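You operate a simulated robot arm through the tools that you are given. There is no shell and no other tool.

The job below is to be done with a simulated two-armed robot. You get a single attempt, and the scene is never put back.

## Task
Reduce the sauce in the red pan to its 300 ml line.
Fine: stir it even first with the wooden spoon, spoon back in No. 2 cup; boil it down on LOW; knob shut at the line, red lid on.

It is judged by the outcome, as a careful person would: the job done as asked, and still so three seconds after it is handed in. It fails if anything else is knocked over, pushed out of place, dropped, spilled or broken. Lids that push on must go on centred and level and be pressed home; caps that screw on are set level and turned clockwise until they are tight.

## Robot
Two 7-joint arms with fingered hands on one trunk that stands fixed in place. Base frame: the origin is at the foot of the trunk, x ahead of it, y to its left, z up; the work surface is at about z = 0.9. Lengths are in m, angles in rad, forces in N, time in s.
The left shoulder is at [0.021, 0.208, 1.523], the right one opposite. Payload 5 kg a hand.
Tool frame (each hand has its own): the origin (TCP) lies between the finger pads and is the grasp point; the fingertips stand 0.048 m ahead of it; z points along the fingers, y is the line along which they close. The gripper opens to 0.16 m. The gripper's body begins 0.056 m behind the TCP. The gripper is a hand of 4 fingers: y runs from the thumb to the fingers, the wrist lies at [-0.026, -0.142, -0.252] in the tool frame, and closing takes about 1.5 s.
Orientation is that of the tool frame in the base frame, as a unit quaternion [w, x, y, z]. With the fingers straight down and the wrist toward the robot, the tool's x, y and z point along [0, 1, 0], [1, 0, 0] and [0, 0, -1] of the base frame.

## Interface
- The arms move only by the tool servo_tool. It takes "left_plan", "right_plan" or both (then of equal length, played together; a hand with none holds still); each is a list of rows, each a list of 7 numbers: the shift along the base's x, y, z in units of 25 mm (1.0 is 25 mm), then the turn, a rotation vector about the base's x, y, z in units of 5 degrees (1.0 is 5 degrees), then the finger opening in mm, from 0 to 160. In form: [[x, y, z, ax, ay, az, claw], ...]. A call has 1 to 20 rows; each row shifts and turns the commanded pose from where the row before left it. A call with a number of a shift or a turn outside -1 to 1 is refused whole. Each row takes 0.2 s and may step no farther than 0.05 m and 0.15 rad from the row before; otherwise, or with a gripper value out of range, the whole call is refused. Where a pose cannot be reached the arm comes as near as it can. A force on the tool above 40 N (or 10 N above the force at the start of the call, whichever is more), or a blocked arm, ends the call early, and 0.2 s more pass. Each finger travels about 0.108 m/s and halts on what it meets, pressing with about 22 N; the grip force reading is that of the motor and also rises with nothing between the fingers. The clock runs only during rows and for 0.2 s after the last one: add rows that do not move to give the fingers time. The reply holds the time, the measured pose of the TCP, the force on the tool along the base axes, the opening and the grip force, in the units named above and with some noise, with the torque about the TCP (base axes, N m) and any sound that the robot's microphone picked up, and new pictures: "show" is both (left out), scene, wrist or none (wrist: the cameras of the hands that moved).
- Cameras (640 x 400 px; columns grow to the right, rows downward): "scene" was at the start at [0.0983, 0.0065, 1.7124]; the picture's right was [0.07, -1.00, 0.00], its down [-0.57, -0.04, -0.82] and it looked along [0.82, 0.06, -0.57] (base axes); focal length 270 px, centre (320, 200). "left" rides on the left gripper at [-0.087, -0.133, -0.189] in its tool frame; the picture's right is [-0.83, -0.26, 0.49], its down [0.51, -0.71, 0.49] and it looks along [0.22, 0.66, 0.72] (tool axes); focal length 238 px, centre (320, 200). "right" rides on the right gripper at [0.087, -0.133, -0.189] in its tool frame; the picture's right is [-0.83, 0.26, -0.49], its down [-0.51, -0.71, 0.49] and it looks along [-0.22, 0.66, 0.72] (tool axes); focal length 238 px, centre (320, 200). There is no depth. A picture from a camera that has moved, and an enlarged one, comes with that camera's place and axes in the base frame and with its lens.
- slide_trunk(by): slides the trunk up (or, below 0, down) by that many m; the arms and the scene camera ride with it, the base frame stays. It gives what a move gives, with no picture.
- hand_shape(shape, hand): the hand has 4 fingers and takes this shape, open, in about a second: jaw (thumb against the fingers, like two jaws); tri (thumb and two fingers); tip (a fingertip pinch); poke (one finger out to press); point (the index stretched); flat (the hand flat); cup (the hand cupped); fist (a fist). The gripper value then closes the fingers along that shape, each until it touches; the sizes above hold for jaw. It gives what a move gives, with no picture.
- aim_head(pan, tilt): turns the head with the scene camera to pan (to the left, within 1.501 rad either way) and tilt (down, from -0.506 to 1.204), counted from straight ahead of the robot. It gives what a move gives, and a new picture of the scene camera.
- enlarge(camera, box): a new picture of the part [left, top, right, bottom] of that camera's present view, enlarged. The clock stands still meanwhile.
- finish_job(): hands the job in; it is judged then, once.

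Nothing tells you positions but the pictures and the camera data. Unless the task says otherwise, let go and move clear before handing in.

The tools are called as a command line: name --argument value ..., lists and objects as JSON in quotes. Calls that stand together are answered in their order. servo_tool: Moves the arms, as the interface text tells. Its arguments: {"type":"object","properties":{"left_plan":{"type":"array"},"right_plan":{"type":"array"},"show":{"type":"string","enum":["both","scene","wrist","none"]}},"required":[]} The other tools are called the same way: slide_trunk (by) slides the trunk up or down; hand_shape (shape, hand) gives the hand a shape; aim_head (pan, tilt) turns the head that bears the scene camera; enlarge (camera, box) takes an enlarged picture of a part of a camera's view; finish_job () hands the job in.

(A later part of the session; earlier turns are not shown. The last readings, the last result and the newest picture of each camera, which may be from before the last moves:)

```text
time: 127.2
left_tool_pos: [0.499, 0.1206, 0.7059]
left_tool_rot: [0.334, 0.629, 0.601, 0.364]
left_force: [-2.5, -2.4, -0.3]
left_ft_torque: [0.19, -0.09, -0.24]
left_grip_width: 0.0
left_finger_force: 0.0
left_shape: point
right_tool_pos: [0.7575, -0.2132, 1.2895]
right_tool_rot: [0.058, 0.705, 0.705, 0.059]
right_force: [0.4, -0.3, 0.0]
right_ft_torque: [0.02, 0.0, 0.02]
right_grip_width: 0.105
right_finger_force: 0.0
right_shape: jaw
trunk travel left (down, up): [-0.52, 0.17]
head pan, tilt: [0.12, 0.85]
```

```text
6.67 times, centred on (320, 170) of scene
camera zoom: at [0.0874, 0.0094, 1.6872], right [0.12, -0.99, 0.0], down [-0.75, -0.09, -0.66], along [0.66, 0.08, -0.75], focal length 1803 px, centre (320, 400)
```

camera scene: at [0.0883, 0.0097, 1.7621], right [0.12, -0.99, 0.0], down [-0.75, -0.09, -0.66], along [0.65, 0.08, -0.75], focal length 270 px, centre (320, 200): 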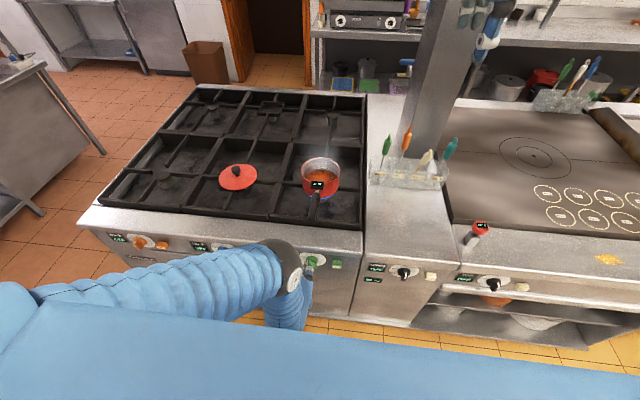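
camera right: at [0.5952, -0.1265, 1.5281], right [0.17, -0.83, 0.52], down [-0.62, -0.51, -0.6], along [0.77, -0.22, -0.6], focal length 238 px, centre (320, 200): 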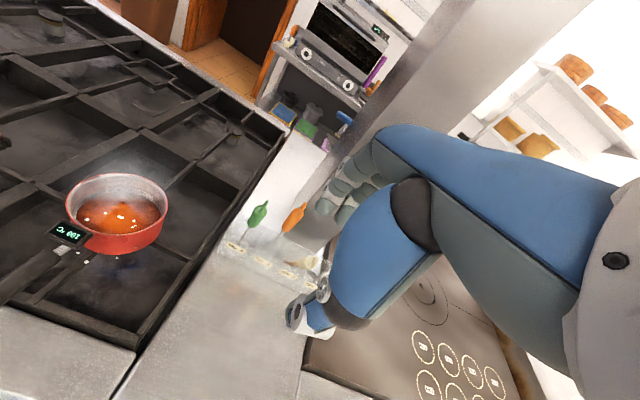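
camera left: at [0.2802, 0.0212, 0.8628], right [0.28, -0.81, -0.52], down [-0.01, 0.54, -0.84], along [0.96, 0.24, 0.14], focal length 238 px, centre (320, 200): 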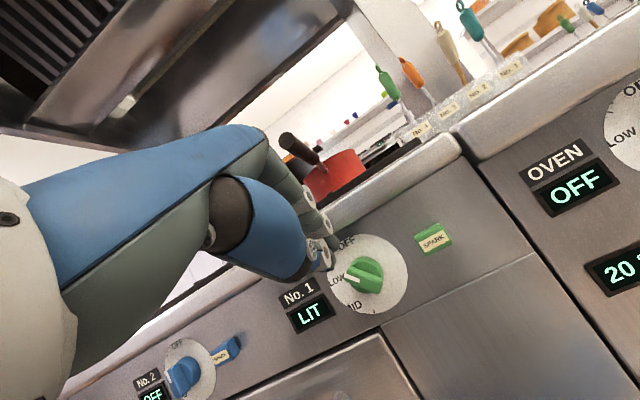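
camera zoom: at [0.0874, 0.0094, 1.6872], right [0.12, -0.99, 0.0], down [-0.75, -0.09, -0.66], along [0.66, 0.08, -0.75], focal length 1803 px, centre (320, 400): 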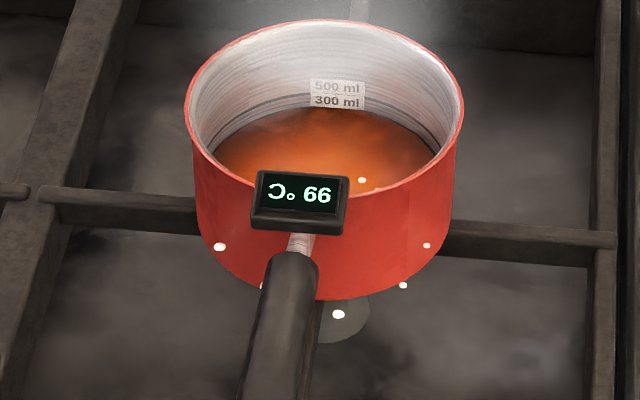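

The knob is upright at OFF, the flame is out and the pan shows 99 °C. I'll check the level against the line, then withdraw the left hand.

enlarge --camera "scene" --box '[306, 150, 338, 170]'

servo_tool --left_plan '[[-0.4, -0.5, 0, 0, 0, 0, 150], [-0.8, -0.2, 0.3, 0, 0, 0, 150], [-0.8, 0.3, 0.8, 0, 0, 0, 150], [-0.2, 0.5, 1, 0, 0, 0, 150], [0, 0.5, 1, 0, 0, 0, 150], [0, 0.5, 1, 0, 0, 0, 150], [0, 0.5, 1, 0, 0, 0, 150]]'

enlarge --camera "right" --box '[128, 170, 168, 200]'

```text
16.00 times, centred on (322, 160) of scene
camera zoom: at [0.0874, 0.0094, 1.6872], right [0.12, -0.99, 0.0], down [-0.75, -0.09, -0.66], along [0.66, 0.08, -0.75], focal length 4328 px, centre (288, 840)
```

zoom: 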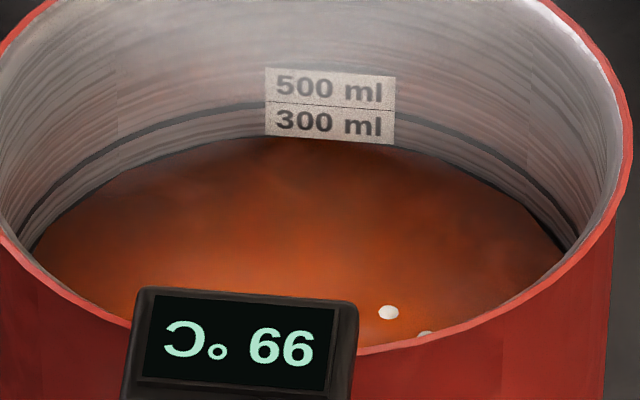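

```text
time: 128.3
left_tool_pos: [0.4674, 0.1628, 0.7646]
left_tool_rot: [0.326, 0.624, 0.601, 0.378]
left_force: [1.5, 0.2, -0.6]
left_ft_torque: [-0.06, 0.12, -0.06]
left_grip_width: 0.0002
left_finger_force: 0.0
left_shape: point
left hand out of reach, approached as far as the arm can: row 5
right_tool_pos: [0.7592, -0.2112, 1.2888]
right_tool_rot: [0.058, 0.704, 0.706, 0.058]
right_force: [0.7, 1.1, -0.8]
right_ft_torque: [-0.06, 0.06, -0.04]
right_grip_width: 0.1048
right_finger_force: 0.1
right_shape: jaw
trunk travel left (down, up): [-0.52, 0.17]
head pan, tilt: [0.12, 0.85]
stopped in row 5 (left hand): the force on the tool passed its limit at 44 N (the readings are from after the stop); the commanded pose is now the measured one
camera scene: at [0.0894, 0.0105, 1.687], right [0.12, -0.99, 0.0], down [-0.75, -0.09, -0.66], along [0.65, 0.08, -0.75], focal length 270 px, centre (320, 200)
camera left: at [0.2389, 0.0746, 0.7393], right [0.3, -0.79, -0.53], down [0.06, 0.57, -0.82], along [0.95, 0.21, 0.22], focal length 238 px, centre (320, 200)
```

scene: 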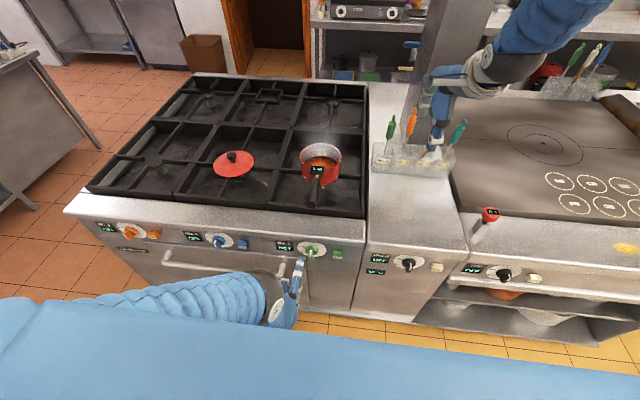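
left: 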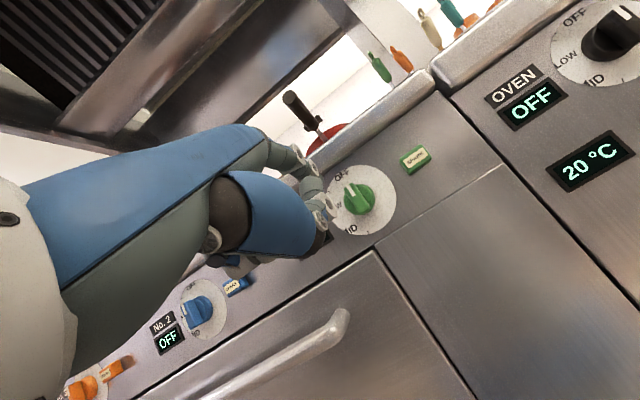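

```text
13.33 times, centred on (148, 185) of right
camera zoom: at [0.5968, -0.1255, 1.452], right [0.18, -0.83, 0.52], down [-0.62, -0.51, -0.6], along [0.77, -0.22, -0.61], focal length 3178 px, centre (2613, 400)
```

zoom: 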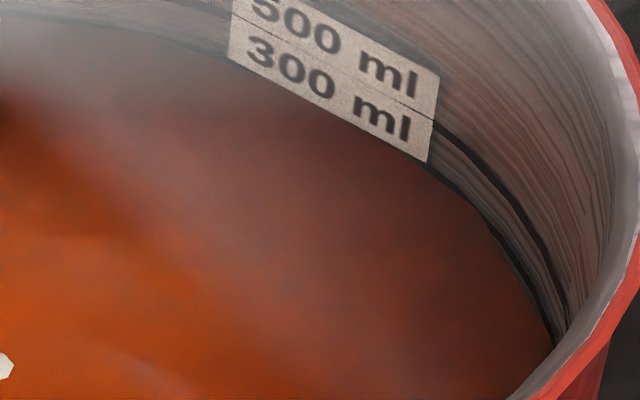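

The sauce surface now sits exactly on the emerging 300 ml ring, and the burner is off. The left arm hit its fold limit, not an object; I'll raise the trunk 0.12 m to free it, then tilt the fingers down and come up.

slide_trunk --by 0.12

servo_tool --left_plan '[[0, 0, 0, 0, 1, 0, 150], [0, 0, 0, 0, 1, 0, 150], [0, 0, 0, 0, 1, 0, 150], [0, 0, 0, 0, 1, 0, 150], [0, 0, 0.3, 0, 1, 0, 150], [0, 0, 0.3, 0, 0.5, 0, 150]]'

```text
time: 129.8
left_tool_pos: [0.4661, 0.162, 0.8857]
left_tool_rot: [0.326, 0.625, 0.6, 0.379]
left_force: [-0.5, -0.7, 0.0]
left_ft_torque: [-0.01, 0.0, 0.0]
left_grip_width: 0.0002
left_finger_force: 0.1
left_shape: point
right_tool_pos: [0.7585, -0.2139, 1.4086]
right_tool_rot: [0.058, 0.705, 0.705, 0.058]
right_force: [0.3, -0.5, -1.6]
right_ft_torque: [0.02, 0.01, 0.01]
right_grip_width: 0.1047
right_finger_force: 0.1
right_shape: jaw
trunk travel left (down, up): [-0.64, 0.05]
head pan, tilt: [0.12, 0.85]
```

```text
time: 131.2
left_tool_pos: [0.4638, 0.1569, 0.9016]
left_tool_rot: [0.175, 0.696, 0.661, 0.218]
left_force: [-0.3, -0.5, -0.7]
left_ft_torque: [0.03, -0.03, -0.01]
left_grip_width: 0.0001
left_finger_force: 0.1
left_shape: point
right_tool_pos: [0.7586, -0.2138, 1.4097]
right_tool_rot: [0.058, 0.705, 0.705, 0.058]
right_force: [-0.5, 0.6, -0.1]
right_ft_torque: [-0.01, 0.0, -0.03]
right_grip_width: 0.1047
right_finger_force: 0.1
right_shape: jaw
trunk travel left (down, up): [-0.64, 0.05]
head pan, tilt: [0.12, 0.85]
camera scene: at [0.0876, 0.0095, 1.8072], right [0.12, -0.99, 0.0], down [-0.75, -0.09, -0.66], along [0.66, 0.08, -0.75], focal length 270 px, centre (320, 200)
camera left: at [0.2487, 0.0706, 0.984], right [0.02, -0.79, -0.61], down [-0.32, 0.57, -0.75], along [0.95, 0.21, -0.25], focal length 238 px, centre (320, 200)
```

scene: 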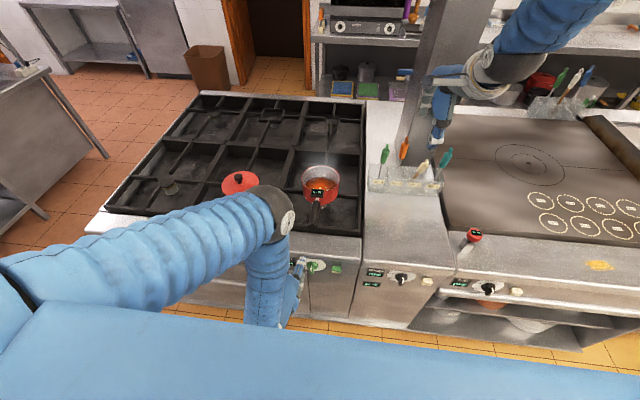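
left: 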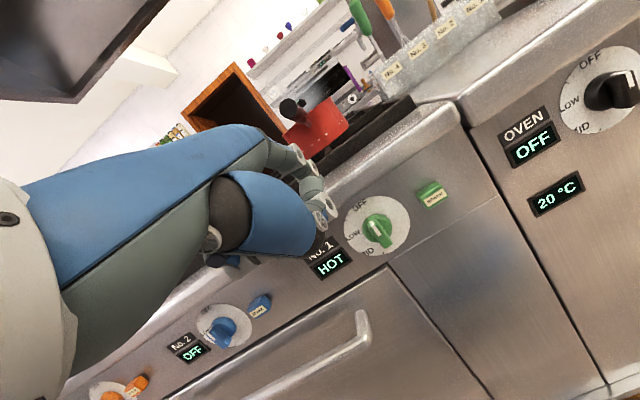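

The knob and display look right (No. 1 reads HOT with the flame out). I'll bring the left hand up and left along the way it came, tilting the fingers toward straight down, on the way to the lid.

servo_tool --left_plan '[[0.2, 0.5, 0.9, 0, 0, 0, 150], [0.2, 0.6, 0.9, 0, 0, 0, 150], [0.3, 0.6, 0.9, 0, 0, 0, 150], [0.3, 0.6, 0.9, 0, 0.3, 0, 150], [0.4, 0.6, 0.9, 0, 0.5, 0, 150], [0.5, 0.6, 0.9, 0, 0.5, 0, 150], [0.6, 0.6, 0.9, 0, 0.5, 0, 150], [0.7, 0.6, 0.9, 0, 0.5, 0, 150], [0.8, 0.6, 0.9, 0, 0.5, 0, 150], [0.8, 0.6, 0.9, 0, 0.5, 0, 150], [0.9, 0.6, 0.9, 0, 0.5, 0, 150], [0.9, 0.6, 0.9, 0, 0.5, 0, 150], [0.9, 0.6, 0.5, 0, 0.5, 0, 150]]'

enlarge --camera "scene" --box '[275, 240, 345, 290]'

```text
time: 134.0
left_tool_pos: [0.6509, 0.3502, 1.1831]
left_tool_rot: [0.033, 0.727, 0.683, 0.067]
left_force: [-0.1, 0.0, -2.1]
left_ft_torque: [-0.03, -0.06, 0.01]
left_grip_width: 0.0
left_finger_force: 0.2
left_shape: point
right_tool_pos: [0.7585, -0.2128, 1.4097]
right_tool_rot: [0.059, 0.705, 0.705, 0.059]
right_force: [-0.5, 1.0, -0.7]
right_ft_torque: [-0.02, 0.02, 0.0]
right_grip_width: 0.1047
right_finger_force: 0.0
right_shape: jaw
trunk travel left (down, up): [-0.64, 0.05]
head pan, tilt: [0.12, 0.85]
camera scene: at [0.0884, 0.011, 1.8071], right [0.12, -0.99, 0.0], down [-0.75, -0.09, -0.66], along [0.65, 0.08, -0.75], focal length 270 px, centre (320, 200)
camera left: at [0.4878, 0.2647, 1.3462], right [-0.23, -0.79, -0.56], down [-0.6, 0.57, -0.56], along [0.76, 0.21, -0.61], focal length 238 px, centre (320, 200)
```

scene: 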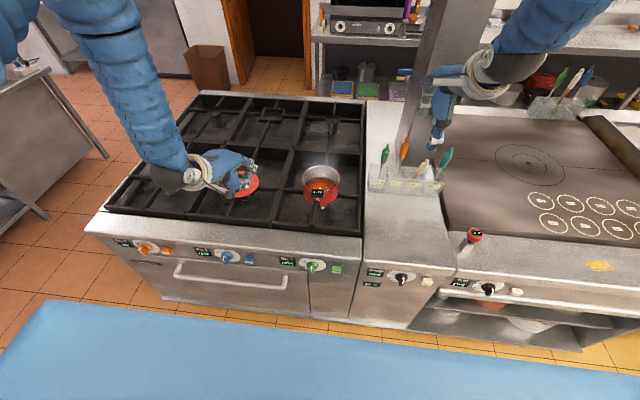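
left: 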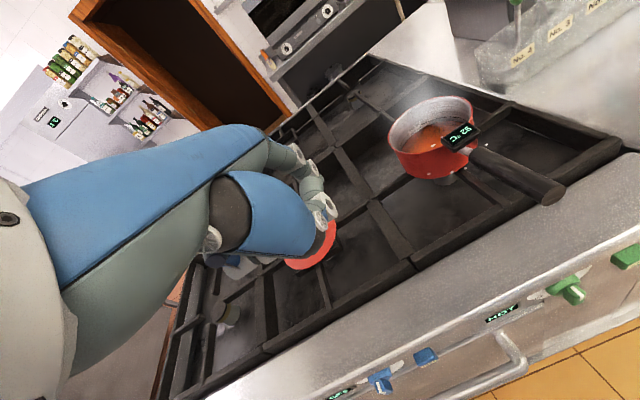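

```text
8.00 times, centred on (310, 265) of scene
camera zoom: at [0.0884, 0.011, 1.8071], right [0.12, -0.99, 0.0], down [-0.75, -0.09, -0.66], along [0.65, 0.08, -0.75], focal length 2164 px, centre (400, -320)
```

zoom: 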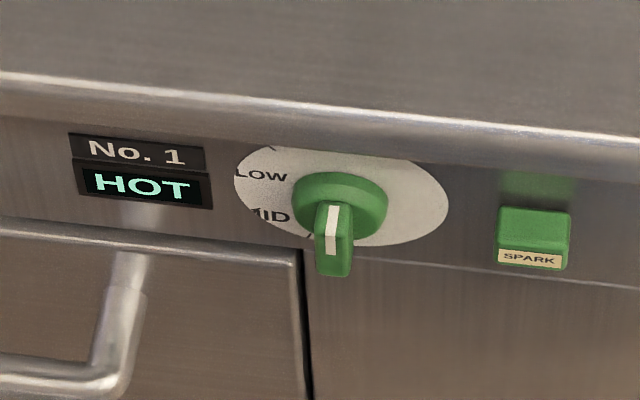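

The knob is upright at OFF and the arm has swung into a comfortable pose. I'll switch the left hand back to jaw, raise it and level it, so I can see the lid clearly.

hand_shape --hand "left" --shape "jaw"

servo_tool --left_plan '[[0, -0.4, 1, -0.083, 0.27, 0.127, 110], [0, -0.4, 1, -0.083, 0.27, 0.127, 110], [0, -0.4, 1, -0.083, 0.27, 0.127, 110], [0, -0.4, 1, -0.083, 0.27, 0.127, 110], [0, -0.4, 1, -0.083, 0.27, 0.127, 110], [0, -0.4, 1, -0.083, 0.27, 0.127, 110], [0, 0, 0, 0, 0, 0, 110]]'

aim_head --pan 0.25 --tilt 0.75

```text
time: 134.9
left_tool_pos: [0.6511, 0.3505, 1.1828]
left_tool_rot: [0.035, 0.726, 0.684, 0.069]
left_force: [-0.5, -0.5, 1.2]
left_ft_torque: [-0.03, 0.0, 0.04]
left_grip_width: 0.1596
left_finger_force: 0.1
left_shape: jaw
right_tool_pos: [0.7577, -0.2131, 1.4101]
right_tool_rot: [0.058, 0.705, 0.705, 0.059]
right_force: [0.6, -0.2, -0.7]
right_ft_torque: [0.03, -0.03, 0.0]
right_grip_width: 0.1046
right_finger_force: 0.0
right_shape: jaw
trunk travel left (down, up): [-0.64, 0.05]
head pan, tilt: [0.12, 0.85]
```

```text
time: 136.5
left_tool_pos: [0.6519, 0.2902, 1.3337]
left_tool_rot: [-0.001, 0.704, 0.71, 0.002]
left_force: [-0.2, 0.3, -0.2]
left_ft_torque: [0.0, 0.03, -0.03]
left_grip_width: 0.1103
left_finger_force: 0.1
left_shape: jaw
right_tool_pos: [0.7591, -0.2135, 1.4095]
right_tool_rot: [0.057, 0.705, 0.705, 0.058]
right_force: [-0.3, -0.2, 0.0]
right_ft_torque: [-0.01, 0.02, 0.02]
right_grip_width: 0.1045
right_finger_force: 0.1
right_shape: jaw
trunk travel left (down, up): [-0.64, 0.05]
head pan, tilt: [0.12, 0.85]
camera scene: at [0.0884, 0.0102, 1.8071], right [0.12, -0.99, 0.0], down [-0.75, -0.09, -0.66], along [0.65, 0.08, -0.75], focal length 270 px, centre (320, 200)
camera left: at [0.5204, 0.2014, 1.5229], right [-0.25, -0.83, -0.49], down [-0.71, 0.5, -0.49], along [0.66, 0.23, -0.72], focal length 238 px, centre (320, 200)
```

scene: 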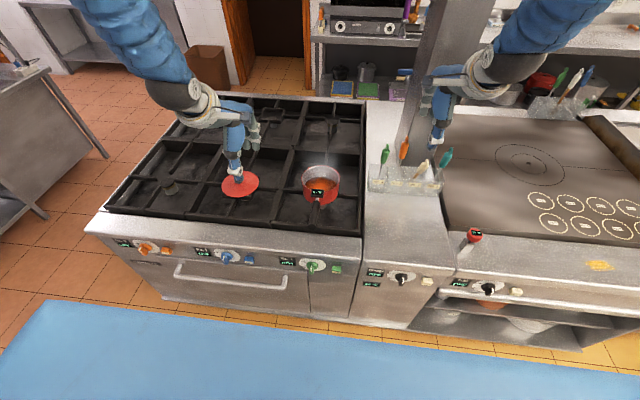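
left: 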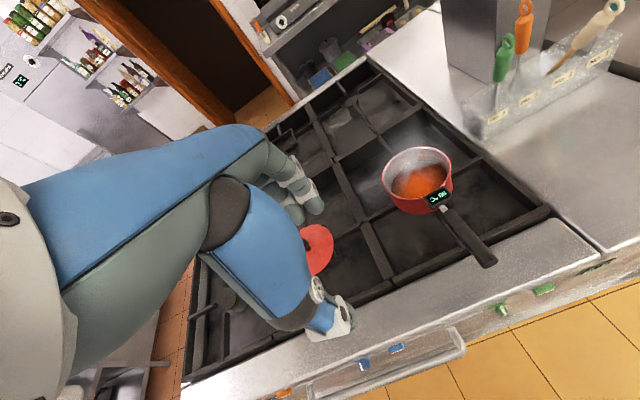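

```text
time: 137.2
left_tool_pos: [0.6522, 0.2901, 1.3334]
left_tool_rot: [-0.001, 0.705, 0.71, 0.003]
left_force: [0.6, 0.6, -0.5]
left_ft_torque: [-0.01, 0.04, -0.02]
left_grip_width: 0.1104
left_finger_force: 0.1
left_shape: jaw
right_tool_pos: [0.7582, -0.2131, 1.4105]
right_tool_rot: [0.057, 0.705, 0.704, 0.058]
right_force: [-0.6, 0.3, -0.2]
right_ft_torque: [-0.05, 0.01, 0.01]
right_grip_width: 0.1047
right_finger_force: 0.0
right_shape: jaw
trunk travel left (down, up): [-0.64, 0.05]
head pan, tilt: [0.25, 0.75]
camera scene: at [0.0911, 0.0211, 1.8151], right [0.25, -0.97, 0.0], down [-0.66, -0.17, -0.73], along [0.71, 0.18, -0.68], focal length 270 px, centre (320, 200)
```

scene: 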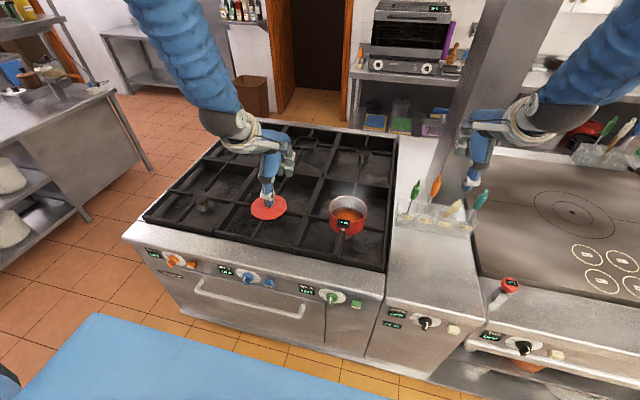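

The lid lies flat with its centre at about (0.911, 0.484); its black knob's head is at about z 0.965 and the lid surface at about z 0.932. I'll lower the trunk 0.22 m for reach, both hands being clear, and move the left hand over it.

slide_trunk --by -0.22

servo_tool --left_plan '[[0.9, 0.7, 0.2, 0, 0, 0, 90], [0.9, 0.7, 0.2, 0, 0, 0, 90], [0.9, 0.7, 0.2, 0, 0, 0, 90], [0.9, 0.7, 0.2, 0, 0, 0, 90], [0.9, 0.7, 0, 0, 0, 0, 90], [0.9, 0.7, 0, 0, 0, 0, 90], [0.9, 0.7, 0, 0, 0, 0, 90], [0.9, 0.7, 0, 0, 0, 0, 90], [0.9, 0.7, 0, 0, 0, 0, 90], [0.9, 0.7, 0, 0, 0, 0, 90], [0.9, 0.5, 0, 0, 0, 0, 90], [0, 0, 0, 0, 0, 0, 90]]'

enlarge --camera "scene" --box '[210, 110, 330, 230]'

enlarge --camera "left" --box '[240, 180, 400, 340]'

```text
time: 139.5
left_tool_pos: [0.6523, 0.2895, 1.1138]
left_tool_rot: [0.0, 0.705, 0.71, 0.003]
left_force: [0.2, -0.2, 0.4]
left_ft_torque: [-0.03, -0.01, -0.02]
left_grip_width: 0.1105
left_finger_force: 0.1
left_shape: jaw
right_tool_pos: [0.7578, -0.2143, 1.1905]
right_tool_rot: [0.058, 0.705, 0.705, 0.059]
right_force: [-0.4, 0.0, 0.5]
right_ft_torque: [-0.01, 0.01, -0.01]
right_grip_width: 0.1045
right_finger_force: 0.0
right_shape: jaw
trunk travel left (down, up): [-0.42, 0.27]
head pan, tilt: [0.25, 0.75]
```

```text
time: 142.1
left_tool_pos: [0.8991, 0.4782, 1.1366]
left_tool_rot: [0.0, 0.705, 0.709, 0.004]
left_force: [0.0, 0.2, -0.1]
left_ft_torque: [0.03, -0.05, 0.01]
left_grip_width: 0.0902
left_finger_force: 0.1
left_shape: jaw
right_tool_pos: [0.7577, -0.2134, 1.1901]
right_tool_rot: [0.059, 0.705, 0.705, 0.058]
right_force: [-1.1, -0.3, -0.2]
right_ft_torque: [0.0, -0.01, -0.01]
right_grip_width: 0.1049
right_finger_force: 0.1
right_shape: jaw
trunk travel left (down, up): [-0.42, 0.27]
head pan, tilt: [0.25, 0.75]
camera scene: at [0.0897, 0.0207, 1.5953], right [0.25, -0.97, 0.0], down [-0.66, -0.17, -0.73], along [0.71, 0.18, -0.68], focal length 270 px, centre (320, 200)
camera left: at [0.7663, 0.3888, 1.3249], right [-0.25, -0.83, -0.49], down [-0.71, 0.5, -0.49], along [0.66, 0.23, -0.72], focal length 238 px, centre (320, 200)
```

scene: 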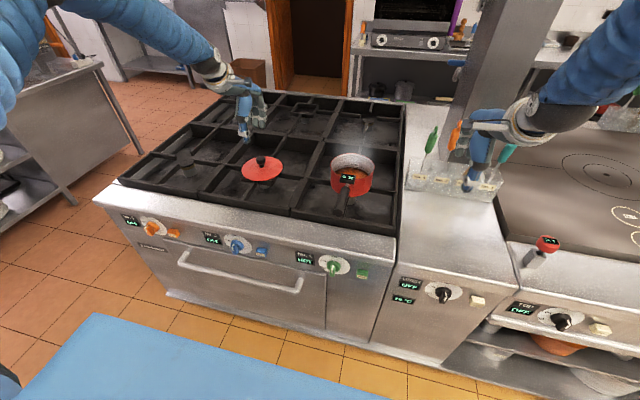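
left: 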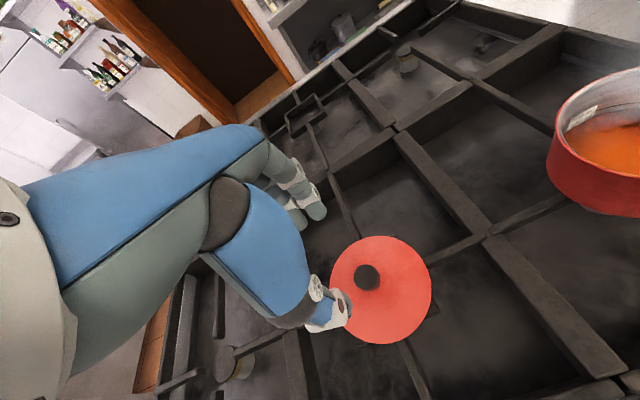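

```text
3.33 times, centred on (270, 170) of scene
camera zoom: at [0.0897, 0.0207, 1.5953], right [0.25, -0.97, 0.0], down [-0.66, -0.17, -0.73], along [0.71, 0.18, -0.68], focal length 902 px, centre (487, 300)
```

zoom: 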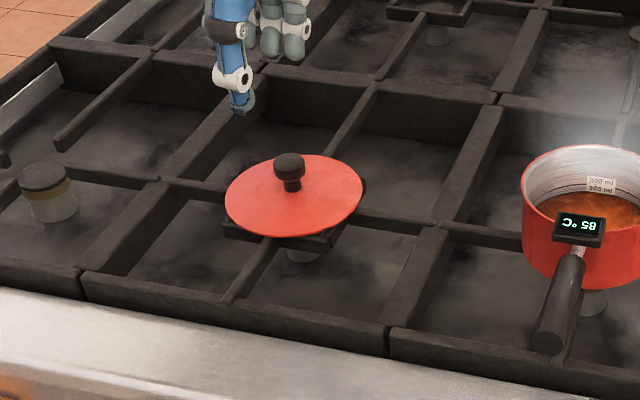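

```text
2.50 times, centred on (320, 260) of left
camera zoom: at [0.7663, 0.3888, 1.3249], right [-0.25, -0.83, -0.49], down [-0.71, 0.5, -0.49], along [0.66, 0.23, -0.72], focal length 596 px, centre (320, 50)
```

zoom: 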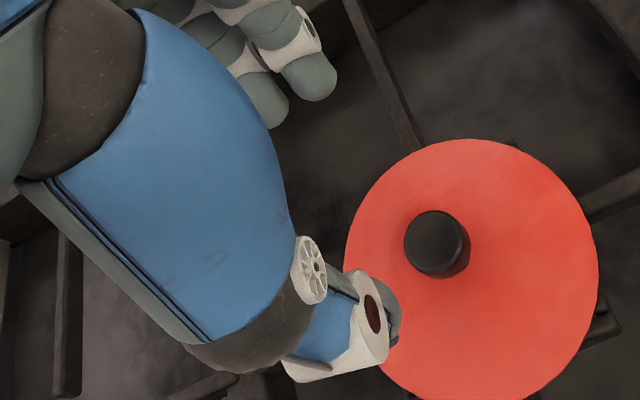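

The view is clear and nothing has moved. From this closer camera I put the lid's knob at about (0.90, 0.470). I'll descend partway and re-measure with the moved wrist camera.

servo_tool --left_plan '[[0, -0.3, -0.8, 0, 0, 0, 90], [0, 0, -0.8, 0, 0, 0, 90], [0, 0, -0.8, 0, 0, 0, 90], [0, 0, 0, 0, 0, 0, 90]]' --show "none"

enlarge --camera "left" --box '[240, 180, 400, 340]'

enlarge --camera "scene" --box '[230, 110, 310, 200]'

```text
time: 143.1
left_tool_pos: [0.9007, 0.4712, 1.0756]
left_tool_rot: [0.0, 0.705, 0.709, 0.003]
left_force: [-0.5, -0.1, 1.2]
left_ft_torque: [0.03, -0.02, 0.0]
left_grip_width: 0.0903
left_finger_force: 0.1
left_shape: jaw
right_tool_pos: [0.7585, -0.2143, 1.1907]
right_tool_rot: [0.058, 0.705, 0.704, 0.058]
right_force: [0.6, -0.2, -0.5]
right_ft_torque: [0.02, -0.02, 0.0]
right_grip_width: 0.1045
right_finger_force: 0.0
right_shape: jaw
trunk travel left (down, up): [-0.42, 0.27]
head pan, tilt: [0.25, 0.75]
```

```text
2.50 times, centred on (320, 260) of left
camera zoom: at [0.7674, 0.3815, 1.2651], right [-0.25, -0.83, -0.49], down [-0.71, 0.5, -0.49], along [0.66, 0.23, -0.72], focal length 596 px, centre (320, 50)
```

zoom: 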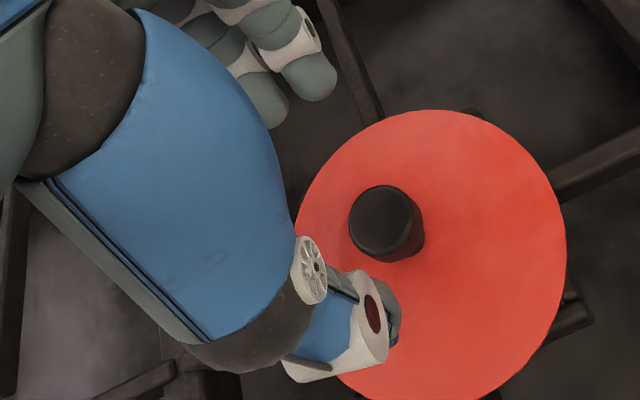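

```text
4.44 times, centred on (270, 155) of scene
camera zoom: at [0.09, 0.0207, 1.5953], right [0.25, -0.97, 0.0], down [-0.66, -0.17, -0.73], along [0.71, 0.18, -0.68], focal length 1202 px, centre (542, 400)
```

zoom: 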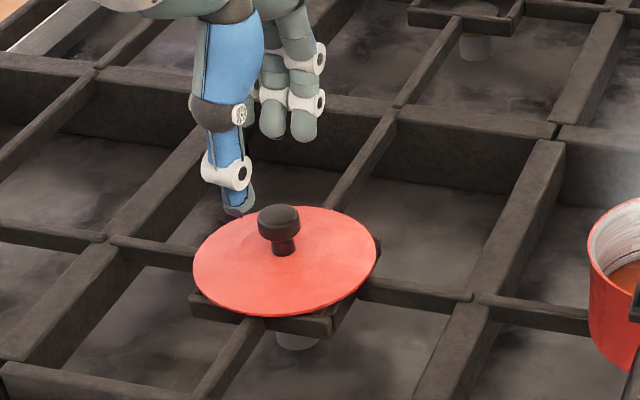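

Triangulated from two wrist-camera positions, the lid knob's top is at (0.9015, 0.471, 0.981), directly under the hand. I'll lower until the fingers straddle it, with tips just above the lid.

servo_tool --left_plan '[[0, 0, -0.8, 0, 0, 0, 90], [0, 0, -0.8, 0, 0, 0, 90], [0, 0, -0.8, 0, 0, 0, 90], [0, 0, -0.6, 0, 0, 0, 90], [0, 0, 0, 0, 0, 0, 90]]' --show "none"

enlarge --camera "left" --box '[240, 180, 400, 340]'

enlarge --camera "scene" --box '[230, 130, 310, 200]'

```text
time: 144.3
left_tool_pos: [0.8998, 0.4708, 1.0009]
left_tool_rot: [0.0, 0.705, 0.709, 0.004]
left_force: [0.1, -0.3, 0.9]
left_ft_torque: [-0.01, -0.02, 0.02]
left_grip_width: 0.0901
left_finger_force: 0.1
left_shape: jaw
right_tool_pos: [0.7577, -0.213, 1.1896]
right_tool_rot: [0.059, 0.705, 0.704, 0.059]
right_force: [-0.6, -1.1, 0.3]
right_ft_torque: [0.01, -0.02, -0.01]
right_grip_width: 0.1047
right_finger_force: 0.1
right_shape: jaw
trunk travel left (down, up): [-0.42, 0.27]
head pan, tilt: [0.25, 0.75]
```

```text
2.50 times, centred on (320, 260) of left
camera zoom: at [0.7676, 0.3818, 1.1888], right [-0.25, -0.83, -0.49], down [-0.71, 0.5, -0.49], along [0.66, 0.23, -0.72], focal length 596 px, centre (320, 50)
```

zoom: 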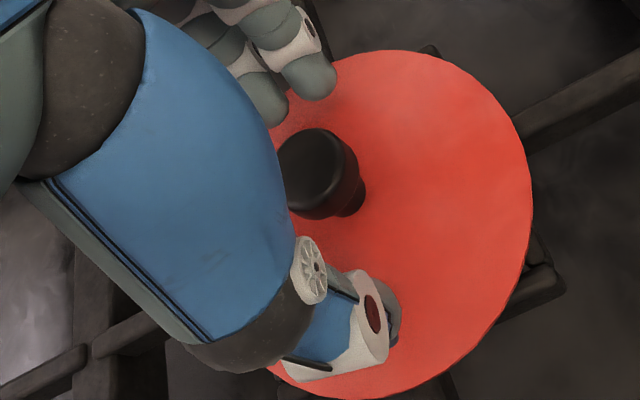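

```text
5.71 times, centred on (270, 165) of scene
camera zoom: at [0.0902, 0.0207, 1.5953], right [0.25, -0.97, 0.0], down [-0.66, -0.17, -0.73], along [0.71, 0.18, -0.68], focal length 1546 px, centre (606, 400)
```

zoom: 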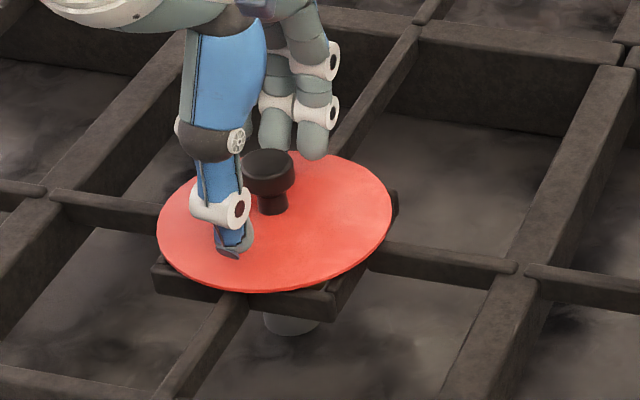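

The knob is centred between thumb and fingers. I'll lower 4 mm more and close gently.

servo_tool --left_plan '[[0.05, 0, -0.16, 0, 0, 0, 90], [0, 0, 0, 0, 0, 0, 70], [0, 0, 0, 0, 0, 0, 50], [0, 0, 0, 0, 0, 0, 30], [0, 0, 0, 0, 0, 0, 10], [0, 0, 0, 0, 0, 0, 0], [0, 0, 0, 0, 0, 0, 0], [0, 0, 0, 0, 0, 0, 0]]' --show "none"

enlarge --camera "left" --box '[240, 180, 400, 340]'

enlarge --camera "scene" --box '[230, 130, 310, 200]'

```text
time: 146.1
left_tool_pos: [0.9002, 0.4706, 0.997]
left_tool_rot: [0.0, 0.705, 0.71, 0.003]
left_force: [-1.9, 0.3, 5.9]
left_ft_torque: [-0.05, 0.17, -0.02]
left_grip_width: 0.026
left_finger_force: 22.5
left_shape: jaw
right_tool_pos: [0.7573, -0.2141, 1.1902]
right_tool_rot: [0.059, 0.705, 0.704, 0.058]
right_force: [-0.8, -0.4, -1.1]
right_ft_torque: [-0.01, 0.01, 0.03]
right_grip_width: 0.1048
right_finger_force: 0.1
right_shape: jaw
trunk travel left (down, up): [-0.42, 0.27]
head pan, tilt: [0.25, 0.75]
```

```text
2.50 times, centred on (320, 260) of left
camera zoom: at [0.7685, 0.3822, 1.185], right [-0.25, -0.83, -0.49], down [-0.71, 0.5, -0.49], along [0.66, 0.23, -0.72], focal length 596 px, centre (320, 50)
```

zoom: 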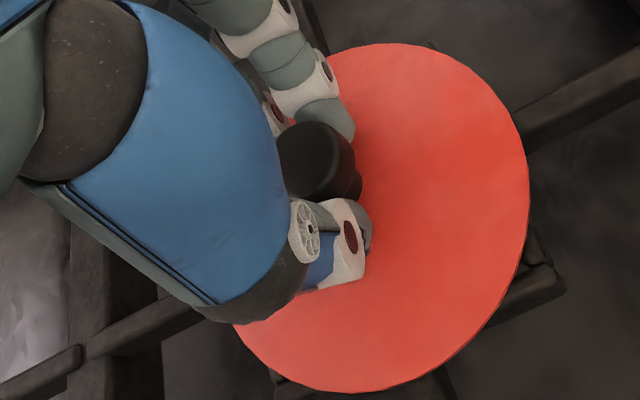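

```text
5.71 times, centred on (270, 165) of scene
camera zoom: at [0.09, 0.0208, 1.5952], right [0.25, -0.97, 0.0], down [-0.66, -0.17, -0.73], along [0.71, 0.18, -0.68], focal length 1546 px, centre (606, 400)
```

zoom: 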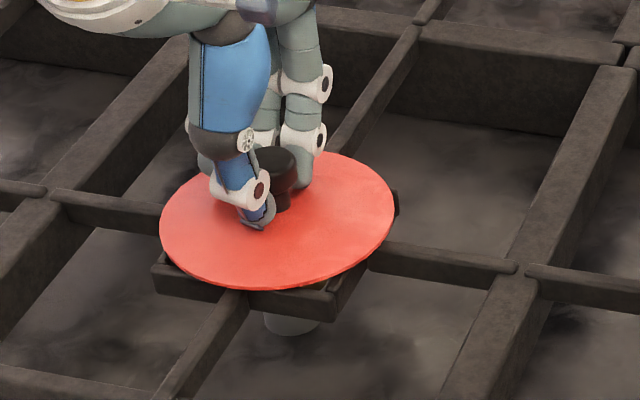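

The grip is firm under the knob's head. I'll lift slowly and check that the lid stays level.

servo_tool --left_plan '[[0, 0, 0.4, 0, 0, 0, 0], [0, 0, 0.6, 0, 0, 0, 0], [0, 0, 0.8, 0, 0, 0, 0], [0, 0, 0.9, 0, 0, 0, 0], [0, 0, 0.9, 0, 0, 0, 0], [0, 0, 0.9, 0, 0, 0, 0], [0, 0, 0.9, 0, 0, 0, 0], [0, 0, 0.6, 0, 0, 0, 0], [0, 0, 0, 0, 0, 0, 0]]'

enlarge --camera "left" --box '[240, 180, 420, 360]'

enlarge --camera "scene" --box '[220, 80, 320, 180]'

```text
time: 148.1
left_tool_pos: [0.902, 0.4698, 1.1439]
left_tool_rot: [-0.001, 0.704, 0.71, 0.003]
left_force: [0.2, 0.0, -1.6]
left_ft_torque: [0.02, 0.0, -0.02]
left_grip_width: 0.0254
left_finger_force: 22.3
left_shape: jaw
right_tool_pos: [0.7595, -0.2129, 1.1907]
right_tool_rot: [0.059, 0.705, 0.704, 0.057]
right_force: [-0.6, -0.5, 0.3]
right_ft_torque: [-0.04, -0.05, -0.01]
right_grip_width: 0.1048
right_finger_force: 0.0
right_shape: jaw
trunk travel left (down, up): [-0.42, 0.27]
head pan, tilt: [0.25, 0.75]
camera scene: at [0.0912, 0.0213, 1.5951], right [0.25, -0.97, 0.0], down [-0.66, -0.17, -0.73], along [0.71, 0.18, -0.68], focal length 270 px, centre (320, 200)
camera left: at [0.7695, 0.3815, 1.3323], right [-0.25, -0.83, -0.49], down [-0.71, 0.5, -0.49], along [0.66, 0.23, -0.72], focal length 238 px, centre (320, 200)
```

scene: 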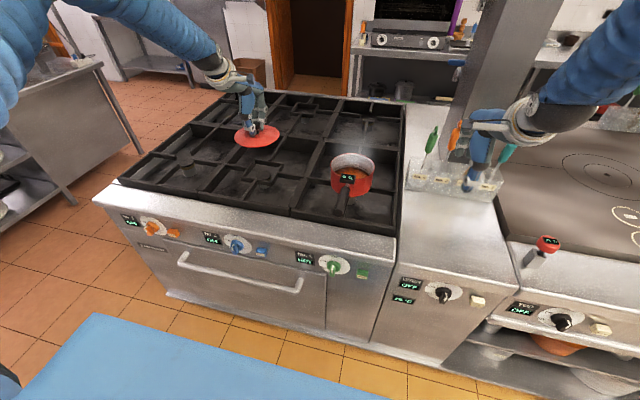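
left: 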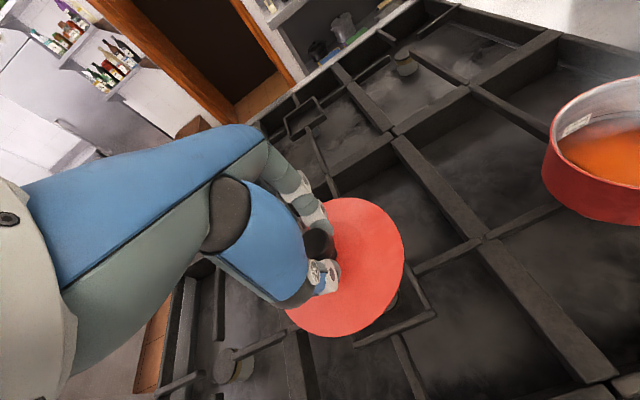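

```text
2.22 times, centred on (330, 270) of left
camera zoom: at [0.7695, 0.3815, 1.3323], right [-0.25, -0.83, -0.49], down [-0.71, 0.5, -0.49], along [0.66, 0.23, -0.72], focal length 530 px, centre (298, 44)
```

zoom: 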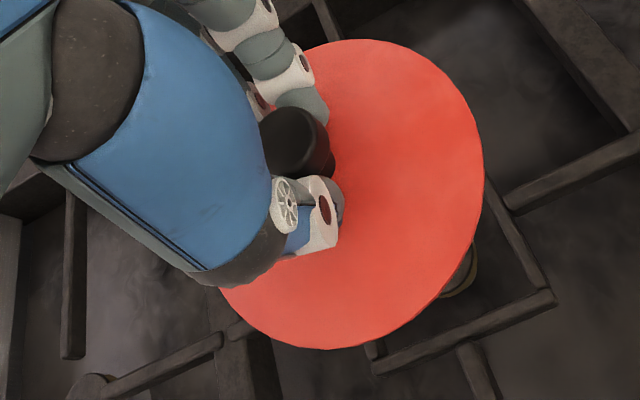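

```text
4.00 times, centred on (270, 130) of scene
camera zoom: at [0.0912, 0.0213, 1.5951], right [0.25, -0.97, 0.0], down [-0.66, -0.17, -0.73], along [0.71, 0.18, -0.68], focal length 1082 px, centre (520, 480)
```

zoom: 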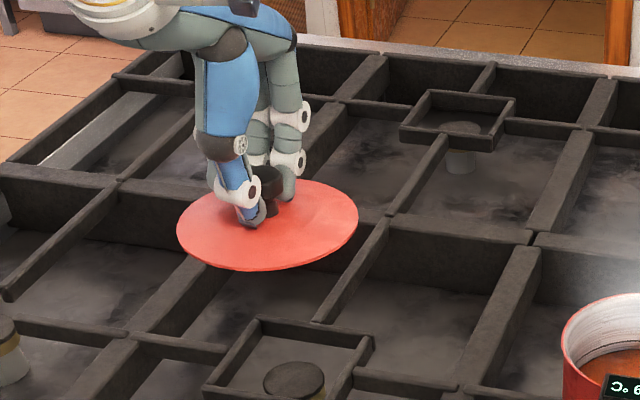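

The lid is held level, its centre within about 3 mm of the tool point. I'll carry it right, well above the pan's rim, stopping just short to measure the pan's centre again.

servo_tool --left_plan '[[0, -0.5, 0.2, 0, 0, 0, 0], [0, -0.9, 0.2, 0, 0, 0, 0], [0, -0.9, 0.2, 0, 0, 0, 0], [0, -0.9, 0, 0, 0, 0, 0], [0, -0.9, 0, 0, 0, 0, 0], [0, -0.9, 0, 0, 0, 0, 0], [0, -0.9, 0, 0, 0, 0, 0], [0, -0.9, 0, 0, 0, 0, 0], [0, -0.9, 0, 0, 0, 0, 0], [0, -0.9, 0, 0, 0, 0, 0], [0, -0.8, 0, 0, 0, 0, 0], [0, 0, 0, 0, 0, 0, 0]]'

enlarge --camera "left" --box '[280, 140, 600, 340]'

enlarge --camera "scene" --box '[270, 90, 400, 210]'

enlarge --camera "right" --box '[0, 0, 640, 400]'

```text
time: 150.7
left_tool_pos: [0.9017, 0.2346, 1.1576]
left_tool_rot: [-0.001, 0.705, 0.709, 0.003]
left_force: [-0.2, 0.9, -2.3]
left_ft_torque: [-0.02, 0.0, -0.02]
left_grip_width: 0.0257
left_finger_force: 22.2
left_shape: jaw
right_tool_pos: [0.7582, -0.2127, 1.1897]
right_tool_rot: [0.059, 0.705, 0.705, 0.058]
right_force: [-0.2, 0.5, 0.4]
right_ft_torque: [-0.09, -0.02, -0.01]
right_grip_width: 0.1047
right_finger_force: 0.1
right_shape: jaw
trunk travel left (down, up): [-0.42, 0.27]
head pan, tilt: [0.25, 0.75]
camera scene: at [0.091, 0.0219, 1.5951], right [0.25, -0.97, 0.0], down [-0.66, -0.17, -0.73], along [0.71, 0.18, -0.68], focal length 270 px, centre (320, 200)
camera left: at [0.7697, 0.1467, 1.3465], right [-0.25, -0.83, -0.49], down [-0.71, 0.5, -0.49], along [0.66, 0.23, -0.72], focal length 238 px, centre (320, 200)
```

scene: 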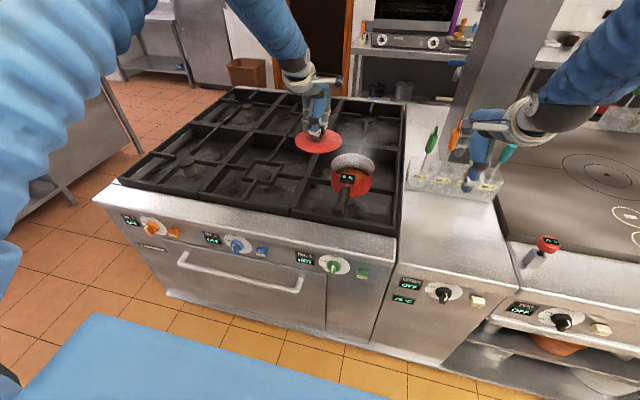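
left: 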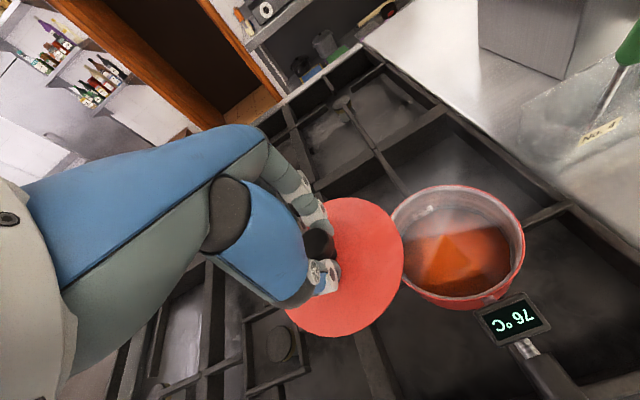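

```text
2.00 times, centred on (440, 240) of left
camera zoom: at [0.7697, 0.1467, 1.3465], right [-0.25, -0.83, -0.49], down [-0.71, 0.5, -0.49], along [0.66, 0.23, -0.72], focal length 477 px, centre (80, 120)
```

zoom: 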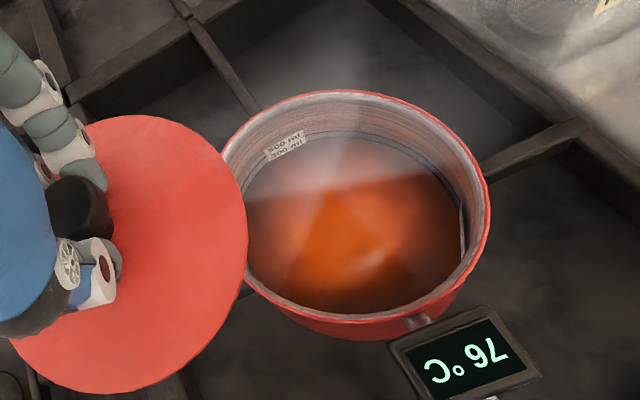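

```text
3.33 times, centred on (335, 150) of scene
camera zoom: at [0.091, 0.0219, 1.5951], right [0.25, -0.97, 0.0], down [-0.66, -0.17, -0.73], along [0.71, 0.18, -0.68], focal length 902 px, centre (270, 367)
```

zoom: 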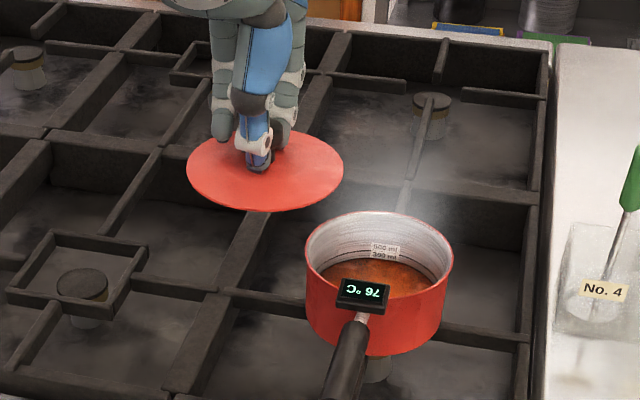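

```text
1.00 times, centred on (320, 200) of right (not enlarged: the box is as wide or as high as the picture)
camera zoom: at [0.596, -0.1256, 1.3527], right [0.18, -0.83, 0.52], down [-0.62, -0.51, -0.6], along [0.77, -0.22, -0.61], focal length 238 px, centre (320, 200)
```

zoom: 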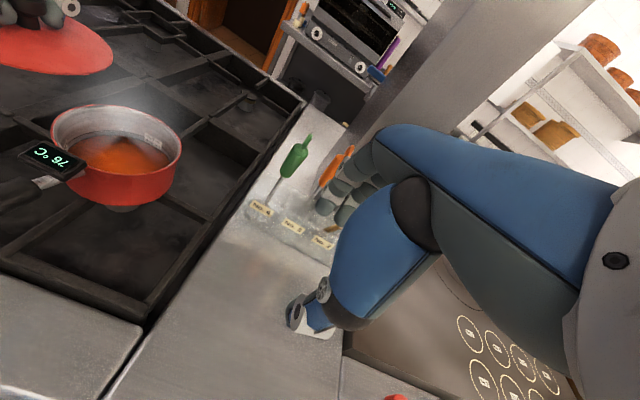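

The pan's centre measures about (0.900, 0.1045), rim z about 1.017, from two cameras, and the sauce is still at the line and cooling (76 °C). I'll centre the lid above it and check alignment before lowering.

servo_tool --left_plan '[[-0.06, -0.8, 0, 0, 0, 0, 0], [-0.07, -0.9, 0, 0, 0, 0, 0], [0, -0.9, 0, 0, 0, 0, 0], [0, -0.9, 0, 0, 0, 0, 0], [0, -0.9, 0, 0, 0, 0, 0], [0, -0.76, 0, 0, 0, 0, 0], [0, 0, 0, 0, 0, 0, 0]]' --show "none"

servo_tool --left_plan '[[0, 0, -0.6, 0, 0, 0, 0], [0, 0, -0.6, 0, 0, 0, 0], [0, 0, -0.4, 0, 0, 0, 0], [0, 0, 0, 0, 0, 0, 0]]' --show "none"

enlarge --camera "scene" --box '[300, 110, 400, 210]'

enlarge --camera "right" --box '[0, 40, 220, 230]'

enlarge --camera "left" --box '[240, 160, 480, 380]'

```text
time: 152.3
left_tool_pos: [0.8977, 0.1069, 1.1588]
left_tool_rot: [0.0, 0.705, 0.709, 0.002]
left_force: [0.7, 0.3, -1.9]
left_ft_torque: [-0.04, 0.0, -0.02]
left_grip_width: 0.0256
left_finger_force: 22.1
left_shape: jaw
right_tool_pos: [0.7567, -0.2132, 1.1888]
right_tool_rot: [0.059, 0.705, 0.704, 0.057]
right_force: [-0.7, 1.4, -0.6]
right_ft_torque: [-0.01, 0.0, -0.03]
right_grip_width: 0.1048
right_finger_force: 0.1
right_shape: jaw
trunk travel left (down, up): [-0.42, 0.27]
head pan, tilt: [0.25, 0.75]
```

```text
time: 153.3
left_tool_pos: [0.8971, 0.1068, 1.1196]
left_tool_rot: [-0.001, 0.705, 0.709, 0.002]
left_force: [-0.4, 0.0, -0.7]
left_ft_torque: [-0.02, -0.02, 0.03]
left_grip_width: 0.0254
left_finger_force: 21.9
left_shape: jaw
right_tool_pos: [0.7579, -0.2141, 1.1892]
right_tool_rot: [0.058, 0.705, 0.705, 0.059]
right_force: [-0.2, 1.0, 1.0]
right_ft_torque: [-0.04, -0.04, 0.0]
right_grip_width: 0.1044
right_finger_force: 0.0
right_shape: jaw
trunk travel left (down, up): [-0.42, 0.27]
head pan, tilt: [0.25, 0.75]
```

```text
4.00 times, centred on (350, 160) of scene
camera zoom: at [0.0908, 0.021, 1.5952], right [0.25, -0.97, 0.0], down [-0.66, -0.17, -0.73], along [0.71, 0.18, -0.68], focal length 1082 px, centre (200, 360)
```

zoom: 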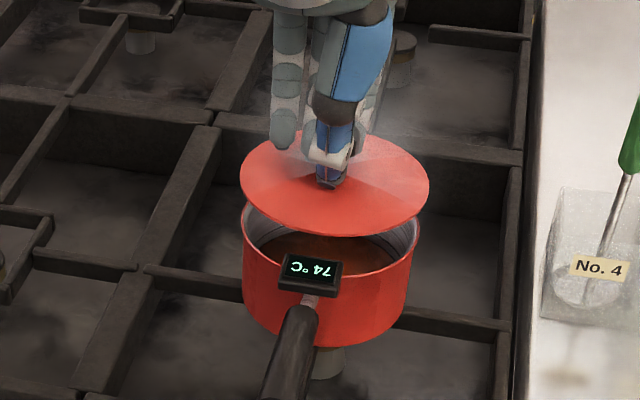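

```text
2.11 times, centred on (110, 135) of right
camera zoom: at [0.5959, -0.1265, 1.3527], right [0.18, -0.83, 0.52], down [-0.62, -0.51, -0.6], along [0.77, -0.22, -0.61], focal length 502 px, centre (762, 337)
```

zoom: 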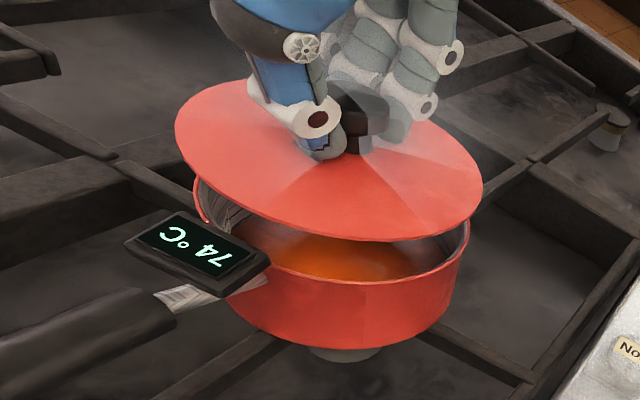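

```text
1.82 times, centred on (360, 270) of left
camera zoom: at [0.7656, 0.0179, 1.3091], right [-0.25, -0.83, -0.49], down [-0.71, 0.5, -0.49], along [0.66, 0.23, -0.72], focal length 433 px, centre (247, 73)
```

zoom: 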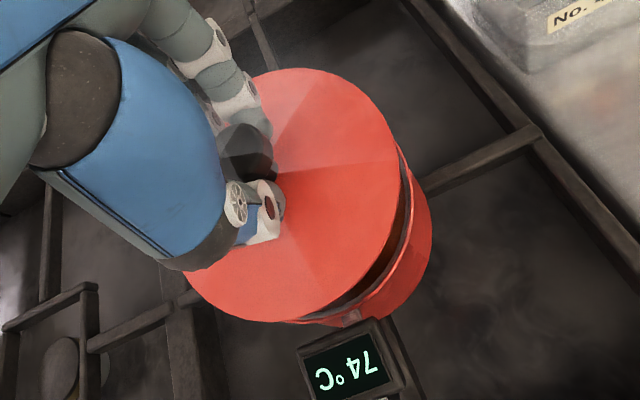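

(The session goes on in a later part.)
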